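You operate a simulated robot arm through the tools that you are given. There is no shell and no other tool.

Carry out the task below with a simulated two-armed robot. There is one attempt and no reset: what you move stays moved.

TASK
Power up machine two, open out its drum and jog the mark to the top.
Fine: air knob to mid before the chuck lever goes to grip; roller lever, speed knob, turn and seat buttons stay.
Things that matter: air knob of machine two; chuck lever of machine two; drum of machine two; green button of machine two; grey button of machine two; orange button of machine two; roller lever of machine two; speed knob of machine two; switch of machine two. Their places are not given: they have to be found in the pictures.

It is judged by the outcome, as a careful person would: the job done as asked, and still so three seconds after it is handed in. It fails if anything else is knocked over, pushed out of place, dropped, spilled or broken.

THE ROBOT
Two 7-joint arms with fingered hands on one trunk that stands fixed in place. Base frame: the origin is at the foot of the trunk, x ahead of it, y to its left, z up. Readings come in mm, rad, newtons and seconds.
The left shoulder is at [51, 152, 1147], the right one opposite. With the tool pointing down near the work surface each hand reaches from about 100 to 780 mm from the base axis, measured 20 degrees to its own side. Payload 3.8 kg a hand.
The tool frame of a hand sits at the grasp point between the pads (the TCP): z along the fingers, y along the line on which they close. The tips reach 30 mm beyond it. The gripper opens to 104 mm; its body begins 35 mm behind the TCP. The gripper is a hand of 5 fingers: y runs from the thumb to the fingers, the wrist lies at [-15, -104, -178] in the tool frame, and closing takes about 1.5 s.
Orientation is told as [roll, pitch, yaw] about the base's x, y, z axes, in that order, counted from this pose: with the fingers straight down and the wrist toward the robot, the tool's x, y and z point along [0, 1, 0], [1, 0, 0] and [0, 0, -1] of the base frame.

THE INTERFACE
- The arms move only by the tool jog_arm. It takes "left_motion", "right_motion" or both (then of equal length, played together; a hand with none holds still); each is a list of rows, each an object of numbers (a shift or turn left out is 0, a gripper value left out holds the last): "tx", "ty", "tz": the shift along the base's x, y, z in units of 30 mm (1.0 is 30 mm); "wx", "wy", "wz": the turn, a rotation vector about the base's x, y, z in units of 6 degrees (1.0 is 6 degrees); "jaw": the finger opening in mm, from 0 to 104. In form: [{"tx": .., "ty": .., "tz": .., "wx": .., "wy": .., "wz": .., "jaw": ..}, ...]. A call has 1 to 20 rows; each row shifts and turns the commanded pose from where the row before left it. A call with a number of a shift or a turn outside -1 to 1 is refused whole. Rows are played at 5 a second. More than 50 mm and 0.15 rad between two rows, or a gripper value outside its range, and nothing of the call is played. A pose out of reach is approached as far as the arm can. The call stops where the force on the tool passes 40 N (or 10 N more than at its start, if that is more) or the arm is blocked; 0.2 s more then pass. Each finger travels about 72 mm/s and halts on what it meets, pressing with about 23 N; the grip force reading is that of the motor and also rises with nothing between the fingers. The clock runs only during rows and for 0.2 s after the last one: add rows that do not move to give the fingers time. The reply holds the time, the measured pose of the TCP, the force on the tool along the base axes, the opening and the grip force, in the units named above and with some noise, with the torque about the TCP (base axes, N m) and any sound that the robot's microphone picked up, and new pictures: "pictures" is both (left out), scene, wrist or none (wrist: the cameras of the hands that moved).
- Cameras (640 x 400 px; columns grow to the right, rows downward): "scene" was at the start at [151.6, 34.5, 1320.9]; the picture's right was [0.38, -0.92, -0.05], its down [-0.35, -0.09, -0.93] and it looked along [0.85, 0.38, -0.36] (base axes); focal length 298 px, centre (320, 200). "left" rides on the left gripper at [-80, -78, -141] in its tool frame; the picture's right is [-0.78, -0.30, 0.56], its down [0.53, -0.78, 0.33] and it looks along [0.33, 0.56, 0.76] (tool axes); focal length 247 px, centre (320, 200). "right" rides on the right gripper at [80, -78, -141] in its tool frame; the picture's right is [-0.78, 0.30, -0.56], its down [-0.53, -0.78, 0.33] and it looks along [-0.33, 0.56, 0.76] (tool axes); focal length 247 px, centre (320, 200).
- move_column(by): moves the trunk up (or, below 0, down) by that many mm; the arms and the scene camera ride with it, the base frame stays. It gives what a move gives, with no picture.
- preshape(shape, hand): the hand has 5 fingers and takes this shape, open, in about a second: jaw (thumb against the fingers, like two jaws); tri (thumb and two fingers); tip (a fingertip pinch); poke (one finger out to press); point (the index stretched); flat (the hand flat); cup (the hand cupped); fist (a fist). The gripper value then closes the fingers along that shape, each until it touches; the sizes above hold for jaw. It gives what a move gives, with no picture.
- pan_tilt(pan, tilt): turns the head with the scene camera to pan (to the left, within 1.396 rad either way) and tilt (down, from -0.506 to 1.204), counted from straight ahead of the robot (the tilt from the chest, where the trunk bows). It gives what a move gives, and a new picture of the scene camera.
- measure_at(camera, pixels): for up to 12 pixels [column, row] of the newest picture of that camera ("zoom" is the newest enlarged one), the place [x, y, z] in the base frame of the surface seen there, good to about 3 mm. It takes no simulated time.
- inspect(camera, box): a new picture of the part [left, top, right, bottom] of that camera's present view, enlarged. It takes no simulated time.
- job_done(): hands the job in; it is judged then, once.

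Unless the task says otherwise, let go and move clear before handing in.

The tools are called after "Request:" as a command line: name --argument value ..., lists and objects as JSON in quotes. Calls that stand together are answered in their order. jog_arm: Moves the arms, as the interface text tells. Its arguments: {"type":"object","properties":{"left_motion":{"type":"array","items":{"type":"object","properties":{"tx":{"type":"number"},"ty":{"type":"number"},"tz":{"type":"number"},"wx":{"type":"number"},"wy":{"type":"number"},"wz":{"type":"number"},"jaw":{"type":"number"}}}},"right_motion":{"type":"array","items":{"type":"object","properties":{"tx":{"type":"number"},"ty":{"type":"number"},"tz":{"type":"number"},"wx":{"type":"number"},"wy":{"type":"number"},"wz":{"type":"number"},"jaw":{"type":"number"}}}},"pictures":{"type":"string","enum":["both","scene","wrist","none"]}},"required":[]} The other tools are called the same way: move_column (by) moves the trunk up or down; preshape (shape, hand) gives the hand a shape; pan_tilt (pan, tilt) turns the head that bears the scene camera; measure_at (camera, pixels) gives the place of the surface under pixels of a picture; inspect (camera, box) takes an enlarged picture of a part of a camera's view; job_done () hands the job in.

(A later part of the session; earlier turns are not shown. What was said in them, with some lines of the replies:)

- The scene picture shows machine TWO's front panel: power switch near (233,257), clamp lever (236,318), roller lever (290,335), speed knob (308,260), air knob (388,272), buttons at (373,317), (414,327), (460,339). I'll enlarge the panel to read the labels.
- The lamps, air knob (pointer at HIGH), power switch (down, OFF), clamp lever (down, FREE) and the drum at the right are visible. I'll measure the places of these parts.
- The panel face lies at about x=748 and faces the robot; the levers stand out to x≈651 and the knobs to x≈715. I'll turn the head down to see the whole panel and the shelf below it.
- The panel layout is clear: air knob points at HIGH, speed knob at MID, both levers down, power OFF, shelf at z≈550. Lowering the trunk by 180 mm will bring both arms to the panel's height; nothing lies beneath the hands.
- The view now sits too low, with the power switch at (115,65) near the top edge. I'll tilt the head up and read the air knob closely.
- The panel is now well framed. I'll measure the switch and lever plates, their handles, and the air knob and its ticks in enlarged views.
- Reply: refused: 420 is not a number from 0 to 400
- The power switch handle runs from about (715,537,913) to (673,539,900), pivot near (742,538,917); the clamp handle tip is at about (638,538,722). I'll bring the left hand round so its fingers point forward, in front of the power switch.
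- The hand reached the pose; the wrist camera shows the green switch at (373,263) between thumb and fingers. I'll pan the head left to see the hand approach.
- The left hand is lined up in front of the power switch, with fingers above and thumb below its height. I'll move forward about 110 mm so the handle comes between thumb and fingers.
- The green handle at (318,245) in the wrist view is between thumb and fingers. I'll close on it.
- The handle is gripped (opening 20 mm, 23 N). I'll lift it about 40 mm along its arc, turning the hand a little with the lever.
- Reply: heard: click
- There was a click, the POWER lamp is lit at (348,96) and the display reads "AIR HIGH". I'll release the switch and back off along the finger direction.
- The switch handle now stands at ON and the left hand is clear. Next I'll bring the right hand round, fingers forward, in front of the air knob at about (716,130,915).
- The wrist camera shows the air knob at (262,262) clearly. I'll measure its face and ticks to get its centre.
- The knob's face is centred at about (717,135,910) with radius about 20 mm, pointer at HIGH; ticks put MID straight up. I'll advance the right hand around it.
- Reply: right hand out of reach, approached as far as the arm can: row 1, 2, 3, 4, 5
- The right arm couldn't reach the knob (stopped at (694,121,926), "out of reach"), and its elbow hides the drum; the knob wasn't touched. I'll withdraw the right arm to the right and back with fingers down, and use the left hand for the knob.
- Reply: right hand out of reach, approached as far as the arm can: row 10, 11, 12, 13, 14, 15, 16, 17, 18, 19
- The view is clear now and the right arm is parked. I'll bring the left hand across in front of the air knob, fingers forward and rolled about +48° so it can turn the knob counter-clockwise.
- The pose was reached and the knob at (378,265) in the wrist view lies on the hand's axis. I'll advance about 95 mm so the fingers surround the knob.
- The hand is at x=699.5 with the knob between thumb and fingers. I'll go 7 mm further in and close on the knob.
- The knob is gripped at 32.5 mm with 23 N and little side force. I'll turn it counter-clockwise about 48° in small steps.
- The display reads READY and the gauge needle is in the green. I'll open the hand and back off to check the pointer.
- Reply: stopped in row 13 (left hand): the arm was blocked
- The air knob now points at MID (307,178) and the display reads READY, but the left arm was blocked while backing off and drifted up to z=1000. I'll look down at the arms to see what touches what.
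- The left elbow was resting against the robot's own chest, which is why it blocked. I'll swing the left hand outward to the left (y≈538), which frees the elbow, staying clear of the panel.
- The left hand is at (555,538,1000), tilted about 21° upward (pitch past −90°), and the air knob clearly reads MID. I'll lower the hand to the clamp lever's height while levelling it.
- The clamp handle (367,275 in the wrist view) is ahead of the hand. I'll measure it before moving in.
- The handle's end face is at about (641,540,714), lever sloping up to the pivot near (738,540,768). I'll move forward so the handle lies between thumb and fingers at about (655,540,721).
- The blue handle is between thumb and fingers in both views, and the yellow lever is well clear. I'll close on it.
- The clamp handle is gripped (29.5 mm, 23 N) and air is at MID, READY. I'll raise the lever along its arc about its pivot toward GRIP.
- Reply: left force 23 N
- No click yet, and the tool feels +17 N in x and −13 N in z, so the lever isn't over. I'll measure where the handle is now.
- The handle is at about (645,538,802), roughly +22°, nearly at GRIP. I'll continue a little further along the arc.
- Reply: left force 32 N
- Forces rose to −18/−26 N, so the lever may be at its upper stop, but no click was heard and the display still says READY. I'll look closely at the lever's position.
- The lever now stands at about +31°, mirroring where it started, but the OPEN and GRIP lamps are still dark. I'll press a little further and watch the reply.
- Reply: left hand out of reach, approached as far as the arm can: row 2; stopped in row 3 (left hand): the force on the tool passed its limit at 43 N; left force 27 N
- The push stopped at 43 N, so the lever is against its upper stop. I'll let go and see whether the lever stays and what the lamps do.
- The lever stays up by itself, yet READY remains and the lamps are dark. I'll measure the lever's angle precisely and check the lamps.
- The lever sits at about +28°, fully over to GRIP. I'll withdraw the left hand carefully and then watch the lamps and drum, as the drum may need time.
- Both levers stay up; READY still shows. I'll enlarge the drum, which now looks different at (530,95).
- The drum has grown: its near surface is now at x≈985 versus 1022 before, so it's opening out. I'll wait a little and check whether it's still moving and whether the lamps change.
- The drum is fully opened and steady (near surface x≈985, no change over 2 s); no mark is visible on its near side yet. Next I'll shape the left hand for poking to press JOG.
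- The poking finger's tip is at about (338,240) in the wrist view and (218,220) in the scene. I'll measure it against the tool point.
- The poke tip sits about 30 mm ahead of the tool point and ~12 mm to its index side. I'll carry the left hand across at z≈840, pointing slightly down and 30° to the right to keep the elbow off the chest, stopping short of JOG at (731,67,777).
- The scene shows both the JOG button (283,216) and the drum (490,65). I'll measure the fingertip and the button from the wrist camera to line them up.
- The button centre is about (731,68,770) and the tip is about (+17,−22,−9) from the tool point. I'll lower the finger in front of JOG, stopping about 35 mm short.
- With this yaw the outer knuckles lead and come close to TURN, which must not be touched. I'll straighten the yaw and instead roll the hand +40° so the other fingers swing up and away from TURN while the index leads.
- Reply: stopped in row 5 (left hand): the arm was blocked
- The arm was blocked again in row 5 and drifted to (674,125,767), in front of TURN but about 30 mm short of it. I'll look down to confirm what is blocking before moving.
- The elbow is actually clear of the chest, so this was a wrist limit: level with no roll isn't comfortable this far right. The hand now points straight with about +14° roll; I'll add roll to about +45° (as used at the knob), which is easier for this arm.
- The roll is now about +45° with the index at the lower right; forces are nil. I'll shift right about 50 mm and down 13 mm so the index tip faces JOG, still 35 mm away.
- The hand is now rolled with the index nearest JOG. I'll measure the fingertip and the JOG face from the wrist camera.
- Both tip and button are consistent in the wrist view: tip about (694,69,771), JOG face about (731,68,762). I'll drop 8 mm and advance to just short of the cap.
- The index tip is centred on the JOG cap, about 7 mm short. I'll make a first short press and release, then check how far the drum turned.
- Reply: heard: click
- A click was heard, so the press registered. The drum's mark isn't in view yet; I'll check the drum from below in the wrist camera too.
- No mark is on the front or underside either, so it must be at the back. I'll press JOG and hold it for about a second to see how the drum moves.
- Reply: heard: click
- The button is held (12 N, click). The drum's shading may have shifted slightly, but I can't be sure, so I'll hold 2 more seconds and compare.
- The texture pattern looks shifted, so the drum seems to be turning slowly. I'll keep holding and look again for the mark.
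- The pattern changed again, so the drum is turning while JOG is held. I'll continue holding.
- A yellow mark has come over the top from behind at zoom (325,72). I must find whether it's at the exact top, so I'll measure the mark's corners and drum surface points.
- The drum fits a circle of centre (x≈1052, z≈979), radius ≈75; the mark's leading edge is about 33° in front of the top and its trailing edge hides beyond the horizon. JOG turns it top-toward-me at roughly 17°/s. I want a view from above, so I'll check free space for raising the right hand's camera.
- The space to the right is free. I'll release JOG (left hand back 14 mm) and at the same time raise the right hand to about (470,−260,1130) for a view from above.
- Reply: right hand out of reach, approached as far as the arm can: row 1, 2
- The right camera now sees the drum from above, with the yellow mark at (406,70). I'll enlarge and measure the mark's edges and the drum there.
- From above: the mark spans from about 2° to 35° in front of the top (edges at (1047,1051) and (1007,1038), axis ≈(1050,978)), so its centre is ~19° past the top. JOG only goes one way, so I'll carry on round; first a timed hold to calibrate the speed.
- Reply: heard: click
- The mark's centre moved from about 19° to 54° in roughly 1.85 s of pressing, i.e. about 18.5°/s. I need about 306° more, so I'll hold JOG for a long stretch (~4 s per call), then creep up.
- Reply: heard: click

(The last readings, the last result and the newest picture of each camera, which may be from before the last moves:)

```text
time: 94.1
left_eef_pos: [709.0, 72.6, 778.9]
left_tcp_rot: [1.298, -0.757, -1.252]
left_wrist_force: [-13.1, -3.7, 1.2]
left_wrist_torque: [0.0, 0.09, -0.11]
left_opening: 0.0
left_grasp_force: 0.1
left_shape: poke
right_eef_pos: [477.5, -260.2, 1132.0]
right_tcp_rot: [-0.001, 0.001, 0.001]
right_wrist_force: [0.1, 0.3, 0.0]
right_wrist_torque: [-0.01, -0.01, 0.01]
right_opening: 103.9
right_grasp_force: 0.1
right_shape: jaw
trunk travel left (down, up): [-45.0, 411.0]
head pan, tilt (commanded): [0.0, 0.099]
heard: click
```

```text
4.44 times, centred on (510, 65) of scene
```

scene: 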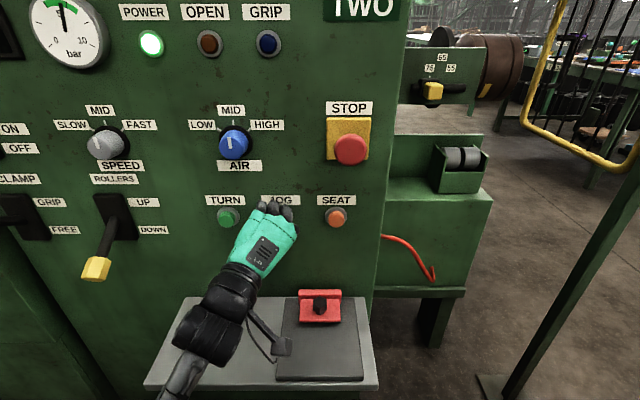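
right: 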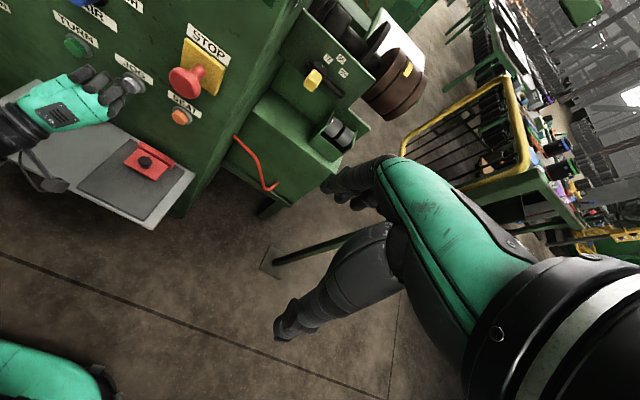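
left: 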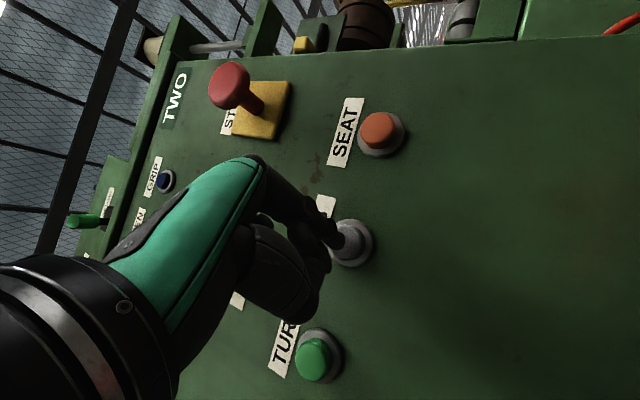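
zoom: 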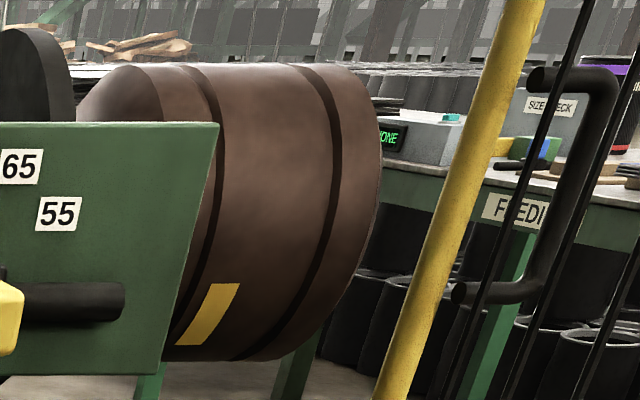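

Request:
measure_at --camera "zoom" --pixels '[[212, 286], [236, 286], [225, 286], [180, 343], [198, 343], [207, 315]]'

```text
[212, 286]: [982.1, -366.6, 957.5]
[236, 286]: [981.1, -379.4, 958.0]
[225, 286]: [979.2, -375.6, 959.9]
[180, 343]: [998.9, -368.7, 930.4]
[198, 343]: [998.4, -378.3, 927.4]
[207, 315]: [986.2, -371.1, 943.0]
```

The mark's centre is now at about 120° (near bottom-front), confirming ≈17°/s. About 240° (≈14 s) remain, so I'll hold for two more 4.2 s stretches.

Request:
jog_arm --left_motion '[{}, {}, {}, {}, {}, {}, {}, {}, {}, {}, {}, {}, {}, {}, {}, {}, {}, {}, {}, {}]' --pictures "none"

Request:
jog_arm --left_motion '[{}, {}, {}, {}, {}, {}, {}, {}, {}, {}, {}, {}, {}, {}, {}, {}, {}, {}, {}, {}]' --pictures "scene"

Request:
inspect --camera "right" --box '[355, 40, 435, 125]'

```text
time: 98.3
left_eef_pos: [709.1, 74.4, 777.6]
left_tcp_rot: [1.297, -0.757, -1.252]
left_wrist_force: [-12.2, -3.0, 0.9]
left_wrist_torque: [-0.01, 0.07, -0.11]
left_opening: 0.3
left_grasp_force: 0.2
left_shape: poke
right_eef_pos: [477.0, -260.0, 1131.6]
right_tcp_rot: [0.0, 0.002, 0.001]
right_wrist_force: [-0.2, -0.6, 0.1]
right_wrist_torque: [0.03, 0.04, 0.02]
right_opening: 103.7
right_grasp_force: 0.0
right_shape: jaw
trunk travel left (down, up): [-45.0, 411.0]
head pan, tilt (commanded): [0.0, 0.099]
```

```text
time: 102.5
left_eef_pos: [709.3, 72.4, 778.5]
left_tcp_rot: [1.298, -0.756, -1.251]
left_wrist_force: [-12.4, -4.1, 1.7]
left_wrist_torque: [0.0, 0.1, -0.13]
left_opening: 0.0
left_grasp_force: 0.1
left_shape: poke
right_eef_pos: [475.2, -259.5, 1132.4]
right_tcp_rot: [0.002, 0.002, 0.0]
right_wrist_force: [0.2, 0.2, 0.6]
right_wrist_torque: [0.0, 0.01, 0.0]
right_opening: 103.5
right_grasp_force: 0.2
right_shape: jaw
trunk travel left (down, up): [-45.0, 411.0]
head pan, tilt (commanded): [0.0, 0.099]
```

scene: 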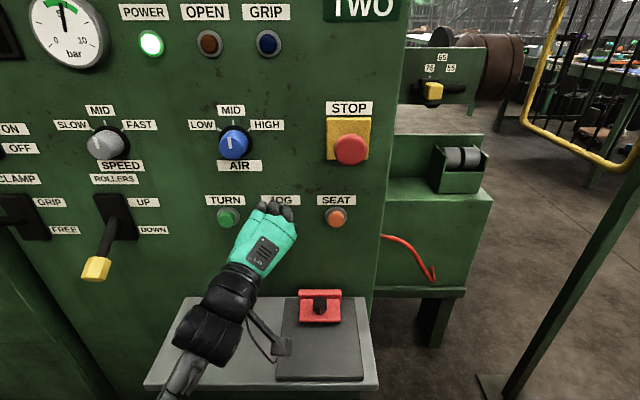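

```text
4.71 times, centred on (395, 82) of right
```

zoom: 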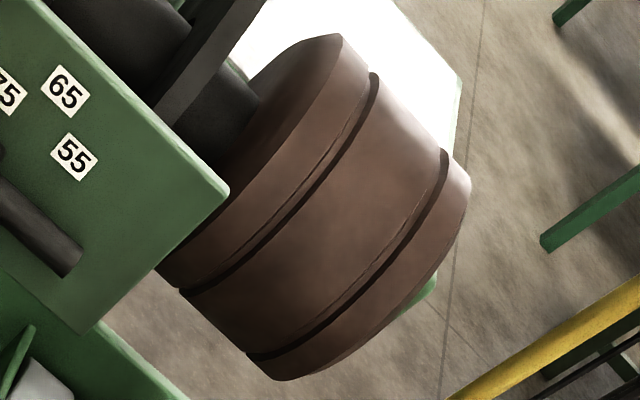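

As expected the mark is behind (about −95°). I'll hold another 2.6 s and look again from above.

Request:
jog_arm --left_motion '[{}, {}, {}, {}, {}, {}, {}, {}, {}, {}, {}, {}]' --pictures "none"

Request:
inspect --camera "right" --box '[355, 40, 435, 125]'

```text
time: 105.1
left_eef_pos: [709.2, 72.8, 778.2]
left_tcp_rot: [1.3, -0.759, -1.252]
left_wrist_force: [-12.2, -3.3, 1.9]
left_wrist_torque: [0.01, 0.09, -0.1]
left_opening: 0.1
left_grasp_force: 0.0
left_shape: poke
right_eef_pos: [476.4, -258.5, 1132.1]
right_tcp_rot: [0.0, 0.002, 0.0]
right_wrist_force: [-0.8, -0.1, 0.2]
right_wrist_torque: [0.0, -0.01, 0.0]
right_opening: 103.4
right_grasp_force: 0.2
right_shape: jaw
trunk travel left (down, up): [-45.0, 411.0]
head pan, tilt (commanded): [0.0, 0.099]
```

```text
4.71 times, centred on (395, 82) of right
```

zoom: 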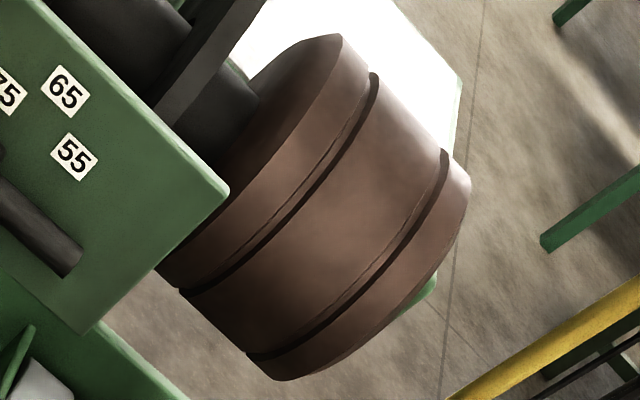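

Still hidden, as predicted (about −50°). I'll hold one more second.

Request:
jog_arm --left_motion '[{}, {}, {}, {}]' --pictures "none"

Request:
inspect --camera "right" --box '[355, 40, 435, 125]'

```text
time: 106.1
left_eef_pos: [708.4, 73.3, 777.8]
left_tcp_rot: [1.298, -0.757, -1.251]
left_wrist_force: [-12.3, -4.1, 0.8]
left_wrist_torque: [-0.02, 0.07, -0.08]
left_opening: 0.0
left_grasp_force: 0.1
left_shape: poke
right_eef_pos: [476.5, -257.9, 1131.8]
right_tcp_rot: [0.0, 0.002, -0.001]
right_wrist_force: [-0.2, 0.8, 0.1]
right_wrist_torque: [0.0, -0.01, -0.03]
right_opening: 104.0
right_grasp_force: 0.1
right_shape: jaw
trunk travel left (down, up): [-45.0, 411.0]
head pan, tilt (commanded): [0.0, 0.099]
```

```text
4.71 times, centred on (395, 82) of right
```

zoom: 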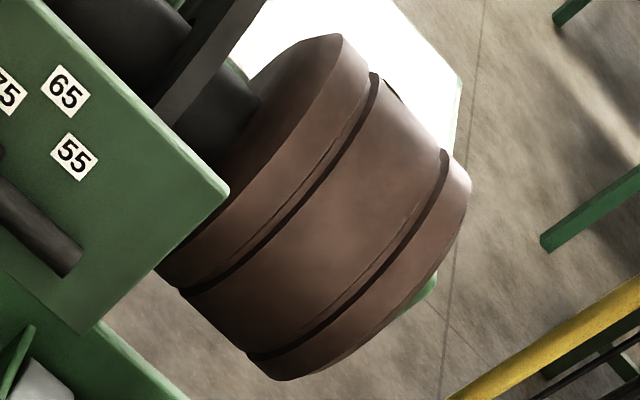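

The mark's leading edge has just appeared at the horizon (zoom (392,90)), which is about −17°, so its centre is about −33°. I'll hold 1.2 s more (≈20°) and measure.

Request:
jog_arm --left_motion '[{}, {}, {}, {}, {}]' --pictures "none"

Request:
inspect --camera "right" --box '[355, 40, 435, 125]'

Request:
measure_at --camera "zoom" --pixels '[[388, 85], [400, 94], [380, 105], [395, 115], [398, 108], [385, 120], [400, 125], [365, 95]]'

```text
time: 107.3
left_eef_pos: [710.1, 72.7, 777.6]
left_tcp_rot: [1.3, -0.756, -1.25]
left_wrist_force: [-12.5, -3.7, 1.3]
left_wrist_torque: [0.01, 0.09, -0.11]
left_opening: 0.0
left_grasp_force: 0.1
left_shape: poke
right_eef_pos: [477.5, -258.2, 1131.1]
right_tcp_rot: [-0.001, 0.0, 0.001]
right_wrist_force: [-0.1, 0.5, 0.0]
right_wrist_torque: [0.02, 0.03, 0.03]
right_opening: 103.9
right_grasp_force: 0.0
right_shape: jaw
trunk travel left (down, up): [-45.0, 411.0]
head pan, tilt (commanded): [0.0, 0.099]
```

```text
4.71 times, centred on (395, 82) of right
```

zoom: 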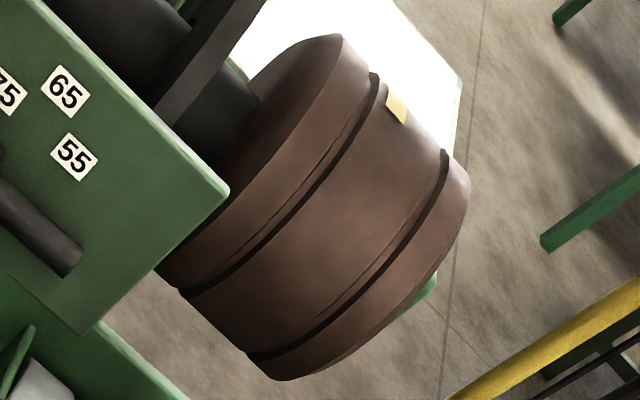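

```text
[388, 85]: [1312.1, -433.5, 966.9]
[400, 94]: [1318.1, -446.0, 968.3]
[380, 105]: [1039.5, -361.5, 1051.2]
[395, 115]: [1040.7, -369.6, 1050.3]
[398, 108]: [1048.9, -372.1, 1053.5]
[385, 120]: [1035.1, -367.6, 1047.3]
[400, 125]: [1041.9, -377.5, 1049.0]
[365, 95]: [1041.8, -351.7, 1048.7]
```

The leading edge is now at about x≈1041 (≈+6°), so the mark's centre is roughly −9°. I'll hold 0.2 s more, release, and measure again.

Request:
jog_arm --left_motion '[{}, {"tx": -0.47}, {}]' --pictures "scene"

Request:
inspect --camera "scene" --box '[485, 25, 525, 55]'

Request:
measure_at --camera "zoom" --pixels '[[120, 130], [100, 135], [130, 140], [110, 145], [140, 150], [120, 155], [150, 160], [130, 165]]'

Request:
inspect --camera "right" --box '[375, 50, 425, 85]'

```text
time: 108.1
left_eef_pos: [695.5, 74.5, 775.8]
left_tcp_rot: [1.297, -0.756, -1.25]
left_wrist_force: [0.5, -0.2, 0.0]
left_wrist_torque: [-0.02, 0.02, -0.02]
left_opening: 0.0
left_grasp_force: 0.1
left_shape: poke
right_eef_pos: [478.4, -259.1, 1131.3]
right_tcp_rot: [-0.001, 0.003, 0.001]
right_wrist_force: [-0.2, 0.4, 0.3]
right_wrist_torque: [-0.03, 0.01, 0.0]
right_opening: 104.0
right_grasp_force: 0.1
right_shape: jaw
trunk travel left (down, up): [-45.0, 411.0]
head pan, tilt (commanded): [0.0, 0.099]
```

scene: 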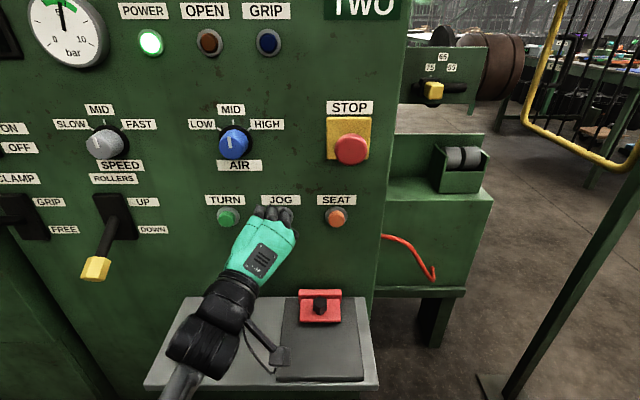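

```text
13.33 times, centred on (505, 40) of scene
```

zoom: 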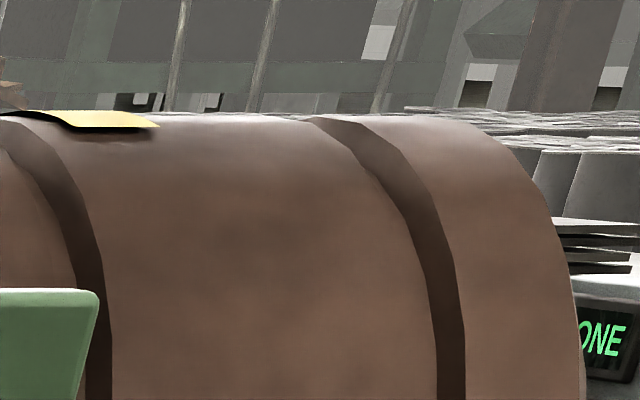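

```text
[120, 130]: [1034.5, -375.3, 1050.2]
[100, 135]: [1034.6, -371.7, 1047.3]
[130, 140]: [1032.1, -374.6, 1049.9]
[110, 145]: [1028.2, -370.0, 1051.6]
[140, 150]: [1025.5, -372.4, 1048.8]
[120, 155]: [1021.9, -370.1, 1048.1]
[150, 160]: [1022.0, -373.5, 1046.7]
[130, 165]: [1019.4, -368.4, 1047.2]
```

```text
11.43 times, centred on (400, 68) of right
```

zoom: 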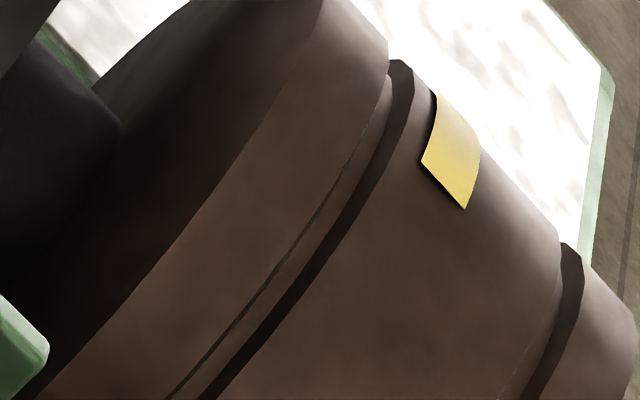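

Request:
measure_at --camera "zoom" --pixels '[[423, 160], [445, 184], [463, 206], [440, 150], [465, 180], [440, 110], [465, 125], [440, 97], [475, 140], [400, 200], [500, 190], [440, 240]]'

```text
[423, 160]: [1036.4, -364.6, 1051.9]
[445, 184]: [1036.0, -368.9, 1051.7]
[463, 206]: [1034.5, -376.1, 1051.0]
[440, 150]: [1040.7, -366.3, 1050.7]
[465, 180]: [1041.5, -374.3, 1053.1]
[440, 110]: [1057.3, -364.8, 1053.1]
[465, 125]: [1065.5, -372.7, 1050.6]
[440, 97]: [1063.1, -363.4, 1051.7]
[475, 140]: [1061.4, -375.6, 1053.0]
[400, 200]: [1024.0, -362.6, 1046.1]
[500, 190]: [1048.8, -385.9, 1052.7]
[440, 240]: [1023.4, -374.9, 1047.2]
```

The leading edge is at x≈1036, i.e. about +11.5° with axis x≈1050; the mark spans about 29.5°, so its centre is about −3°. One very short tap (~0.2 s ≈ 3.5°) should centre it.

Request:
jog_arm --left_motion '[{"tx": 0.3}, {"tx": 0.17}, {"tx": -0.47}, {}]' --pictures "scene"

Request:
inspect --camera "scene" --box '[485, 25, 525, 55]'

Request:
inspect --camera "right" --box '[375, 50, 425, 85]'

Request:
measure_at --camera "zoom" --pixels '[[415, 175], [435, 198], [455, 221], [425, 186], [445, 210], [440, 110], [465, 125], [440, 97], [475, 140], [400, 220], [500, 190], [440, 250]]'

```text
time: 109.1
left_eef_pos: [696.6, 73.6, 777.2]
left_tcp_rot: [1.298, -0.756, -1.25]
left_wrist_force: [0.4, 0.4, -1.0]
left_wrist_torque: [0.02, 0.01, -0.01]
left_opening: 0.0
left_grasp_force: 0.0
left_shape: poke
right_eef_pos: [478.3, -258.8, 1130.8]
right_tcp_rot: [0.0, 0.004, -0.001]
right_wrist_force: [-0.1, -0.4, 0.3]
right_wrist_torque: [0.0, 0.02, 0.0]
right_opening: 103.9
right_grasp_force: 0.1
right_shape: jaw
trunk travel left (down, up): [-45.0, 411.0]
head pan, tilt (commanded): [0.0, 0.099]
heard: click
```

scene: 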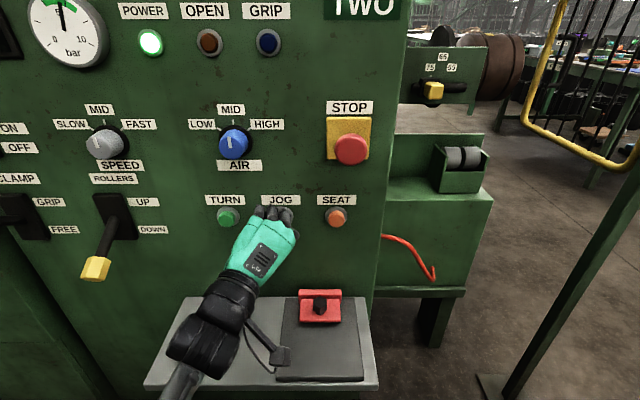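

```text
13.33 times, centred on (505, 40) of scene
```

zoom: 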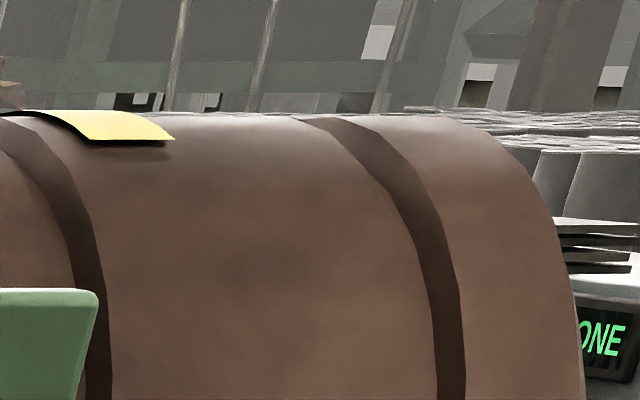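

```text
11.43 times, centred on (400, 68) of right
```

zoom: 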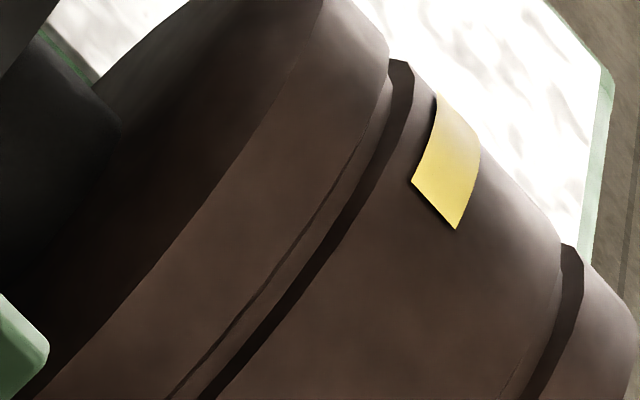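

```text
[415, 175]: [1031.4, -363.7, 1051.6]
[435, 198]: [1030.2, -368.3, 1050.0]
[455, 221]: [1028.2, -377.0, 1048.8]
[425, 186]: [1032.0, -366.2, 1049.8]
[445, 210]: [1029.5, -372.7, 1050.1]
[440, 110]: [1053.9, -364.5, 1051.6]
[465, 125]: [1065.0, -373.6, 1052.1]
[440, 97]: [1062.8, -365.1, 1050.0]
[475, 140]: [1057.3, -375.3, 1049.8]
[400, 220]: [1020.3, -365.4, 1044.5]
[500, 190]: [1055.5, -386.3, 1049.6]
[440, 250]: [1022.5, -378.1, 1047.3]
```

The leading edge is now at x≈1029.5 (≈+16°), so with a 29.5° long mark the centre is about +1.5° — essentially at the top. I'll raise the right hand's camera to see the trailing edge and confirm.

Request:
jog_arm --right_motion '[{"tz": 0.9, "tx": 0.5}, {"tz": 0.9, "tx": 0.5}, {"tz": 0.9, "tx": 0.5}, {"tz": 0.9, "tx": 0.5}, {"tz": 0.9, "tx": 0.5}, {"tz": 0.5, "tx": 0.5}, {}]' --pictures "wrist"

```text
time: 110.7
left_eef_pos: [695.5, 74.3, 775.4]
left_tcp_rot: [1.297, -0.755, -1.248]
left_wrist_force: [-0.1, 0.1, -0.8]
left_wrist_torque: [0.01, -0.03, 0.01]
left_opening: 0.1
left_grasp_force: 0.1
left_shape: poke
right_eef_pos: [563.4, -256.8, 1271.6]
right_tcp_rot: [-0.001, 0.0, 0.0]
right_wrist_force: [0.4, -0.4, -0.7]
right_wrist_torque: [0.01, -0.01, -0.01]
right_opening: 104.0
right_grasp_force: 0.1
right_shape: jaw
right hand out of reach, approached as far as the arm can: row 6
trunk travel left (down, up): [-45.0, 411.0]
head pan, tilt (commanded): [0.0, 0.099]
```

right: 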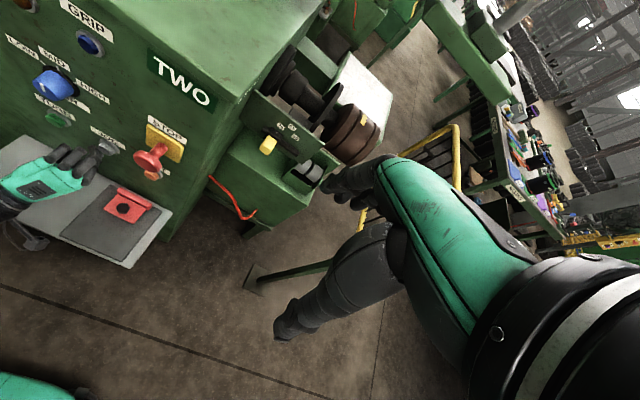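

Request:
inspect --camera "right" --box '[330, 95, 390, 145]'

```text
8.00 times, centred on (360, 120) of right
```

zoom: 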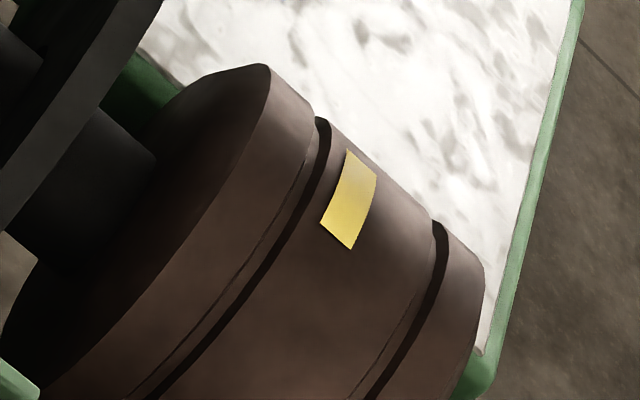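

Request:
measure_at --camera "zoom" --pixels '[[322, 222], [336, 235], [350, 247], [348, 151], [362, 162], [375, 173], [350, 200], [400, 195], [340, 135], [400, 300], [300, 300], [250, 370]]'

```text
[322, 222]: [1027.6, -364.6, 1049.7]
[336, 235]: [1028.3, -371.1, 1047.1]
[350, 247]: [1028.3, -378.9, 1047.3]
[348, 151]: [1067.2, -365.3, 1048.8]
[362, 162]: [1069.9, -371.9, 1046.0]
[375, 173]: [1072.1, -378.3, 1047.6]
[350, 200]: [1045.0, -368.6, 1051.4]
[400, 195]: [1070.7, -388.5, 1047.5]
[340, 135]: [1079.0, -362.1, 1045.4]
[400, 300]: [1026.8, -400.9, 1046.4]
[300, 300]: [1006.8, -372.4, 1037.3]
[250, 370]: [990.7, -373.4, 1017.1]
```

Leading edge (1028,1048) and trailing edge (1070,1047.5) lie at equal height either side of the axis, so the mark is at the top. I'll now back the left hand off and away from the buttons.

Request:
jog_arm --left_motion '[{"tx": -0.5}, {"tx": -0.5}, {"tx": -0.4, "ty": 0.6, "tz": 0.3}, {"tx": -0.4, "ty": 0.6, "tz": 0.3}, {"ty": 0.5, "tz": 0.9}, {"ty": 0.5, "tz": 0.9}, {"ty": 0.5, "tz": 0.9}, {"ty": 0.5, "tz": 0.9}, {}]'

```text
time: 112.7
left_eef_pos: [641.0, 171.1, 904.5]
left_tcp_rot: [1.297, -0.755, -1.249]
left_wrist_force: [-0.3, 0.4, 0.0]
left_wrist_torque: [0.05, -0.02, -0.01]
left_opening: 0.0
left_grasp_force: 0.0
left_shape: poke
right_eef_pos: [563.3, -255.0, 1271.2]
right_tcp_rot: [0.0, 0.002, -0.002]
right_wrist_force: [0.6, -0.8, -1.0]
right_wrist_torque: [0.01, -0.02, 0.02]
right_opening: 103.8
right_grasp_force: 0.1
right_shape: jaw
trunk travel left (down, up): [-45.0, 411.0]
head pan, tilt (commanded): [0.0, 0.099]
```

scene: 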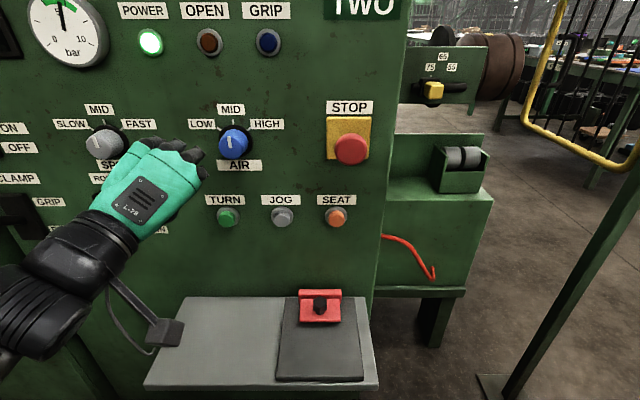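
left: 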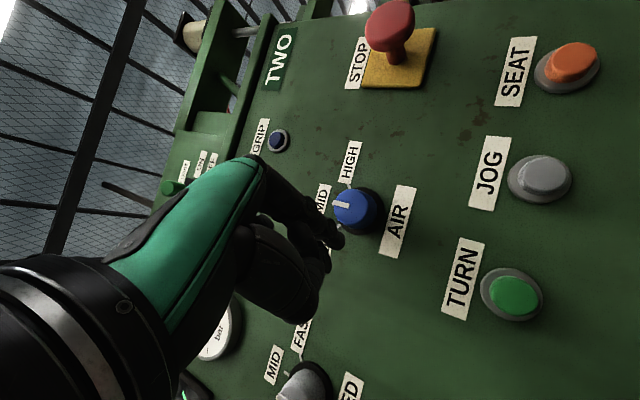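

The left hand is clear of the buttons. I'll take it further left and back, away from the panel.

Request:
jog_arm --left_motion '[{"ty": 0.8, "tx": -0.35, "wx": -0.6}, {"ty": 0.8, "tx": -0.35, "wx": -0.6}, {"ty": 0.8, "tx": -0.35, "wx": -0.6}, {"ty": 0.8, "tx": -0.4, "wx": -0.6}, {"ty": 0.8, "tx": -0.4, "wx": -0.6}, {"ty": 0.8, "tx": -0.4, "wx": -0.6}, {"ty": 0.8, "tx": -0.4, "wx": -0.6}, {"ty": 0.8, "tx": -0.4, "wx": -0.6}, {"ty": 0.8, "tx": -0.4, "wx": -0.6}, {"ty": 0.8, "tx": -0.4, "wx": -0.6}, {}]' --pictures "wrist"

Request:
pan_tilt --pan 0.25 --tilt 0.05

```text
time: 115.1
left_eef_pos: [526.9, 410.1, 902.0]
left_tcp_rot: [0.558, -1.292, -0.59]
left_wrist_force: [0.4, -0.8, 0.2]
left_wrist_torque: [0.04, 0.0, 0.01]
left_opening: 0.1
left_grasp_force: 0.1
left_shape: poke
right_eef_pos: [562.4, -255.8, 1272.1]
right_tcp_rot: [0.001, 0.001, -0.005]
right_wrist_force: [0.3, -0.5, 0.0]
right_wrist_torque: [0.02, 0.01, 0.04]
right_opening: 103.5
right_grasp_force: 0.1
right_shape: jaw
trunk travel left (down, up): [-45.0, 411.0]
head pan, tilt (commanded): [0.0, 0.099]
```

left: 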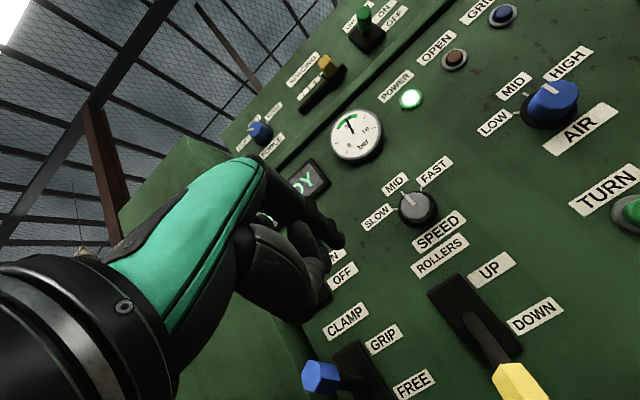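

```text
time: 115.9
left_eef_pos: [527.5, 408.2, 901.1]
left_tcp_rot: [0.562, -1.29, -0.593]
left_wrist_force: [0.4, 0.3, 0.3]
left_wrist_torque: [-0.05, -0.02, 0.01]
left_opening: 0.0
left_grasp_force: 0.1
left_shape: poke
right_eef_pos: [562.6, -256.5, 1270.9]
right_tcp_rot: [0.001, 0.002, -0.001]
right_wrist_force: [1.1, 0.4, -0.4]
right_wrist_torque: [0.01, 0.0, 0.02]
right_opening: 103.7
right_grasp_force: 0.0
right_shape: jaw
trunk travel left (down, up): [-45.0, 411.0]
head pan, tilt (commanded): [0.25, 0.051]
```

scene: 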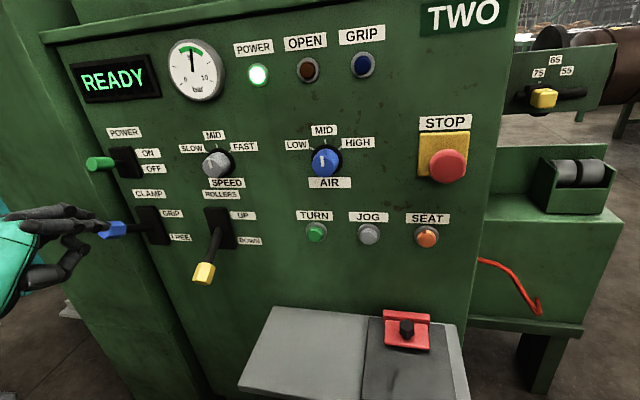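

The panel shows POWER lit, READY, AIR at MID, SPEED at MID, rollers DOWN, clamp up at GRIP. I'll enlarge the lamps, levers and drum for a final check.

Request:
inspect --camera "scene" --box '[220, 20, 400, 110]'

Request:
inspect --camera "scene" --box '[70, 120, 270, 290]'

Request:
inspect --camera "right" --box '[330, 95, 390, 145]'

Request:
inspect --camera "right" --box '[20, 0, 220, 120]'

```text
3.56 times, centred on (310, 65) of scene
```

zoom: 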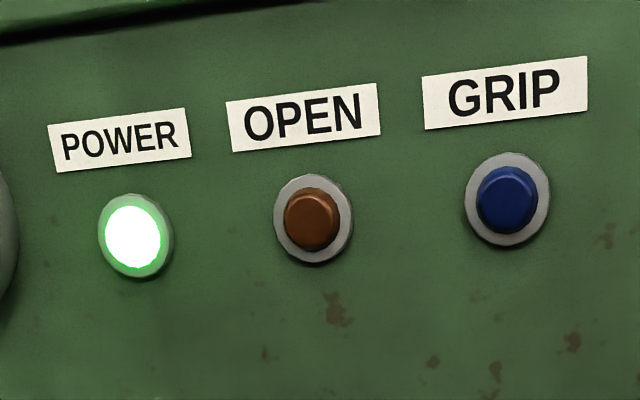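

```text
2.35 times, centred on (170, 205) of scene
```

zoom: 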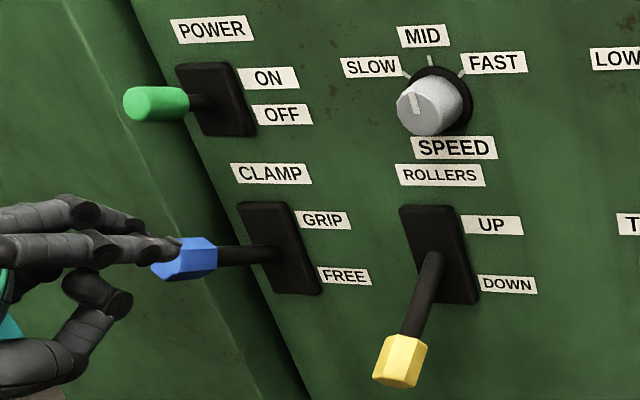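

```text
8.00 times, centred on (360, 120) of right
```

zoom: 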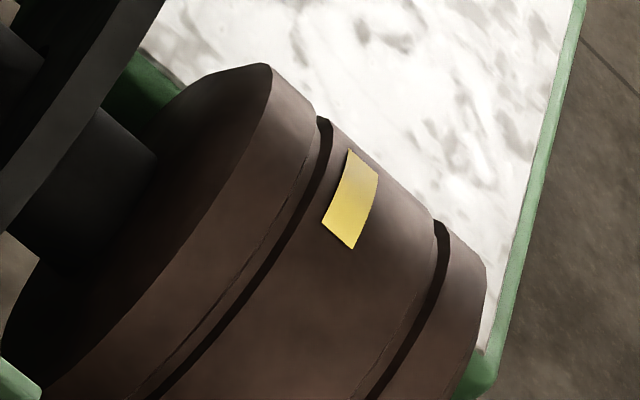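

```text
3.20 times, centred on (120, 60) of right
```

zoom: 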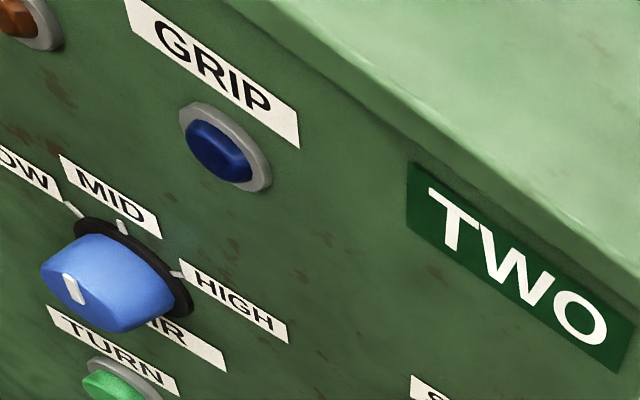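

Power switch ON, air at MID, speed at MID, clamp up at GRIP, rollers DOWN, and the yellow mark is on top of the opened drum. I'll draw the left hand a bit further back from the levers before handing in.

Request:
jog_arm --left_motion '[{"tx": -0.6, "tz": 0.4}, {"tx": -0.6, "tz": 0.4}, {"tx": -0.6, "tz": 0.4}, {"tx": -0.5, "tz": 0.4}, {}, {}]' --pictures "both"

Request:
pan_tilt --pan 0.1 --tilt 0.0

Request:
inspect --camera "scene" --box '[430, 30, 600, 140]'

```text
time: 117.3
left_eef_pos: [458.2, 408.9, 950.5]
left_tcp_rot: [0.562, -1.29, -0.594]
left_wrist_force: [-0.5, -1.3, -0.2]
left_wrist_torque: [-0.02, 0.0, -0.04]
left_opening: 0.0
left_grasp_force: 0.0
left_shape: poke
right_eef_pos: [562.8, -255.5, 1271.9]
right_tcp_rot: [-0.001, 0.002, -0.002]
right_wrist_force: [0.5, 0.1, 0.1]
right_wrist_torque: [-0.01, 0.04, 0.02]
right_opening: 103.7
right_grasp_force: 0.0
right_shape: jaw
trunk travel left (down, up): [-45.0, 411.0]
head pan, tilt (commanded): [0.25, 0.051]
```

scene: 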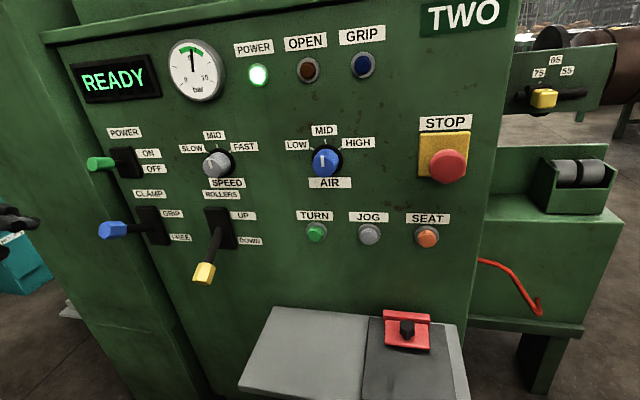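
left: 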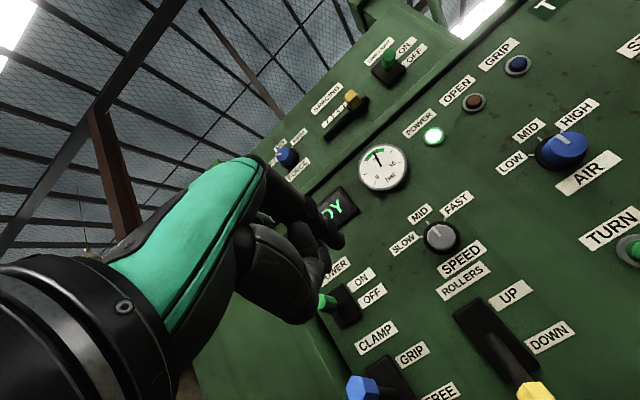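

```text
time: 118.0
left_eef_pos: [457.3, 410.0, 951.0]
left_tcp_rot: [0.563, -1.291, -0.594]
left_wrist_force: [0.3, -0.6, -0.3]
left_wrist_torque: [0.02, -0.01, 0.0]
left_opening: 0.0
left_grasp_force: 0.0
left_shape: poke
right_eef_pos: [562.5, -256.2, 1272.1]
right_tcp_rot: [0.001, 0.0, -0.002]
right_wrist_force: [-0.3, -0.1, -0.1]
right_wrist_torque: [-0.01, 0.02, 0.03]
right_opening: 104.0
right_grasp_force: 0.0
right_shape: jaw
trunk travel left (down, up): [-45.0, 411.0]
head pan, tilt (commanded): [0.099, 0.0]
```

scene: 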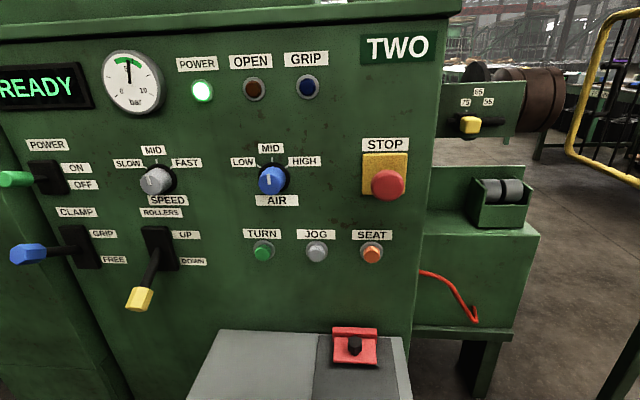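

```text
3.64 times, centred on (515, 85) of scene
```

zoom: 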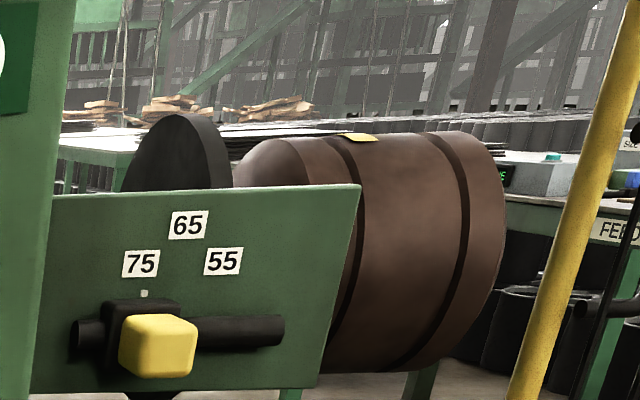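

Everything matches the request: POWER is lit, the air knob was set to MID before the clamp lever went to GRIP, the drum is open, the yellow mark is on top, and both hands are clear. I'm handing the job in.

Request:
job_done

```text
The job is handed in.
```

Machine two is powered up, its drum is opened out, and the yellow mark is at the top. I have handed the job in, and no verdict on it has come back.

- **Power:** The switch is ON, the POWER lamp is lit and the display reads READY.
- **Air and chuck:** I set the air knob to MID first. I then moved the chuck lever (labelled CLAMP) up to GRIP, and it stays there.
- **Drum:** It opened from a radius of about 44 mm to about 74 mm and has stayed there.
- **Mark:** The first jog overshot the top, and JOG only turns one way, so I took the drum round again. The two ends of the mark now sit at equal height, with its centre within a degree or two of the top.
- **Left as they were:** I did not touch the roller lever (DOWN), the speed knob (MID), or the TURN and SEAT buttons.

The OPEN and GRIP lamps never lit, even with the drum open and the lever at GRIP. I don't know what they are meant to show.

While moving between controls, the left arm was blocked twice and drifted. The first time it rested against the robot's own chest. The second time it stopped about 30 mm short of TURN. Nothing on the machine was touched either time, and both hands ended up clear of the panel.
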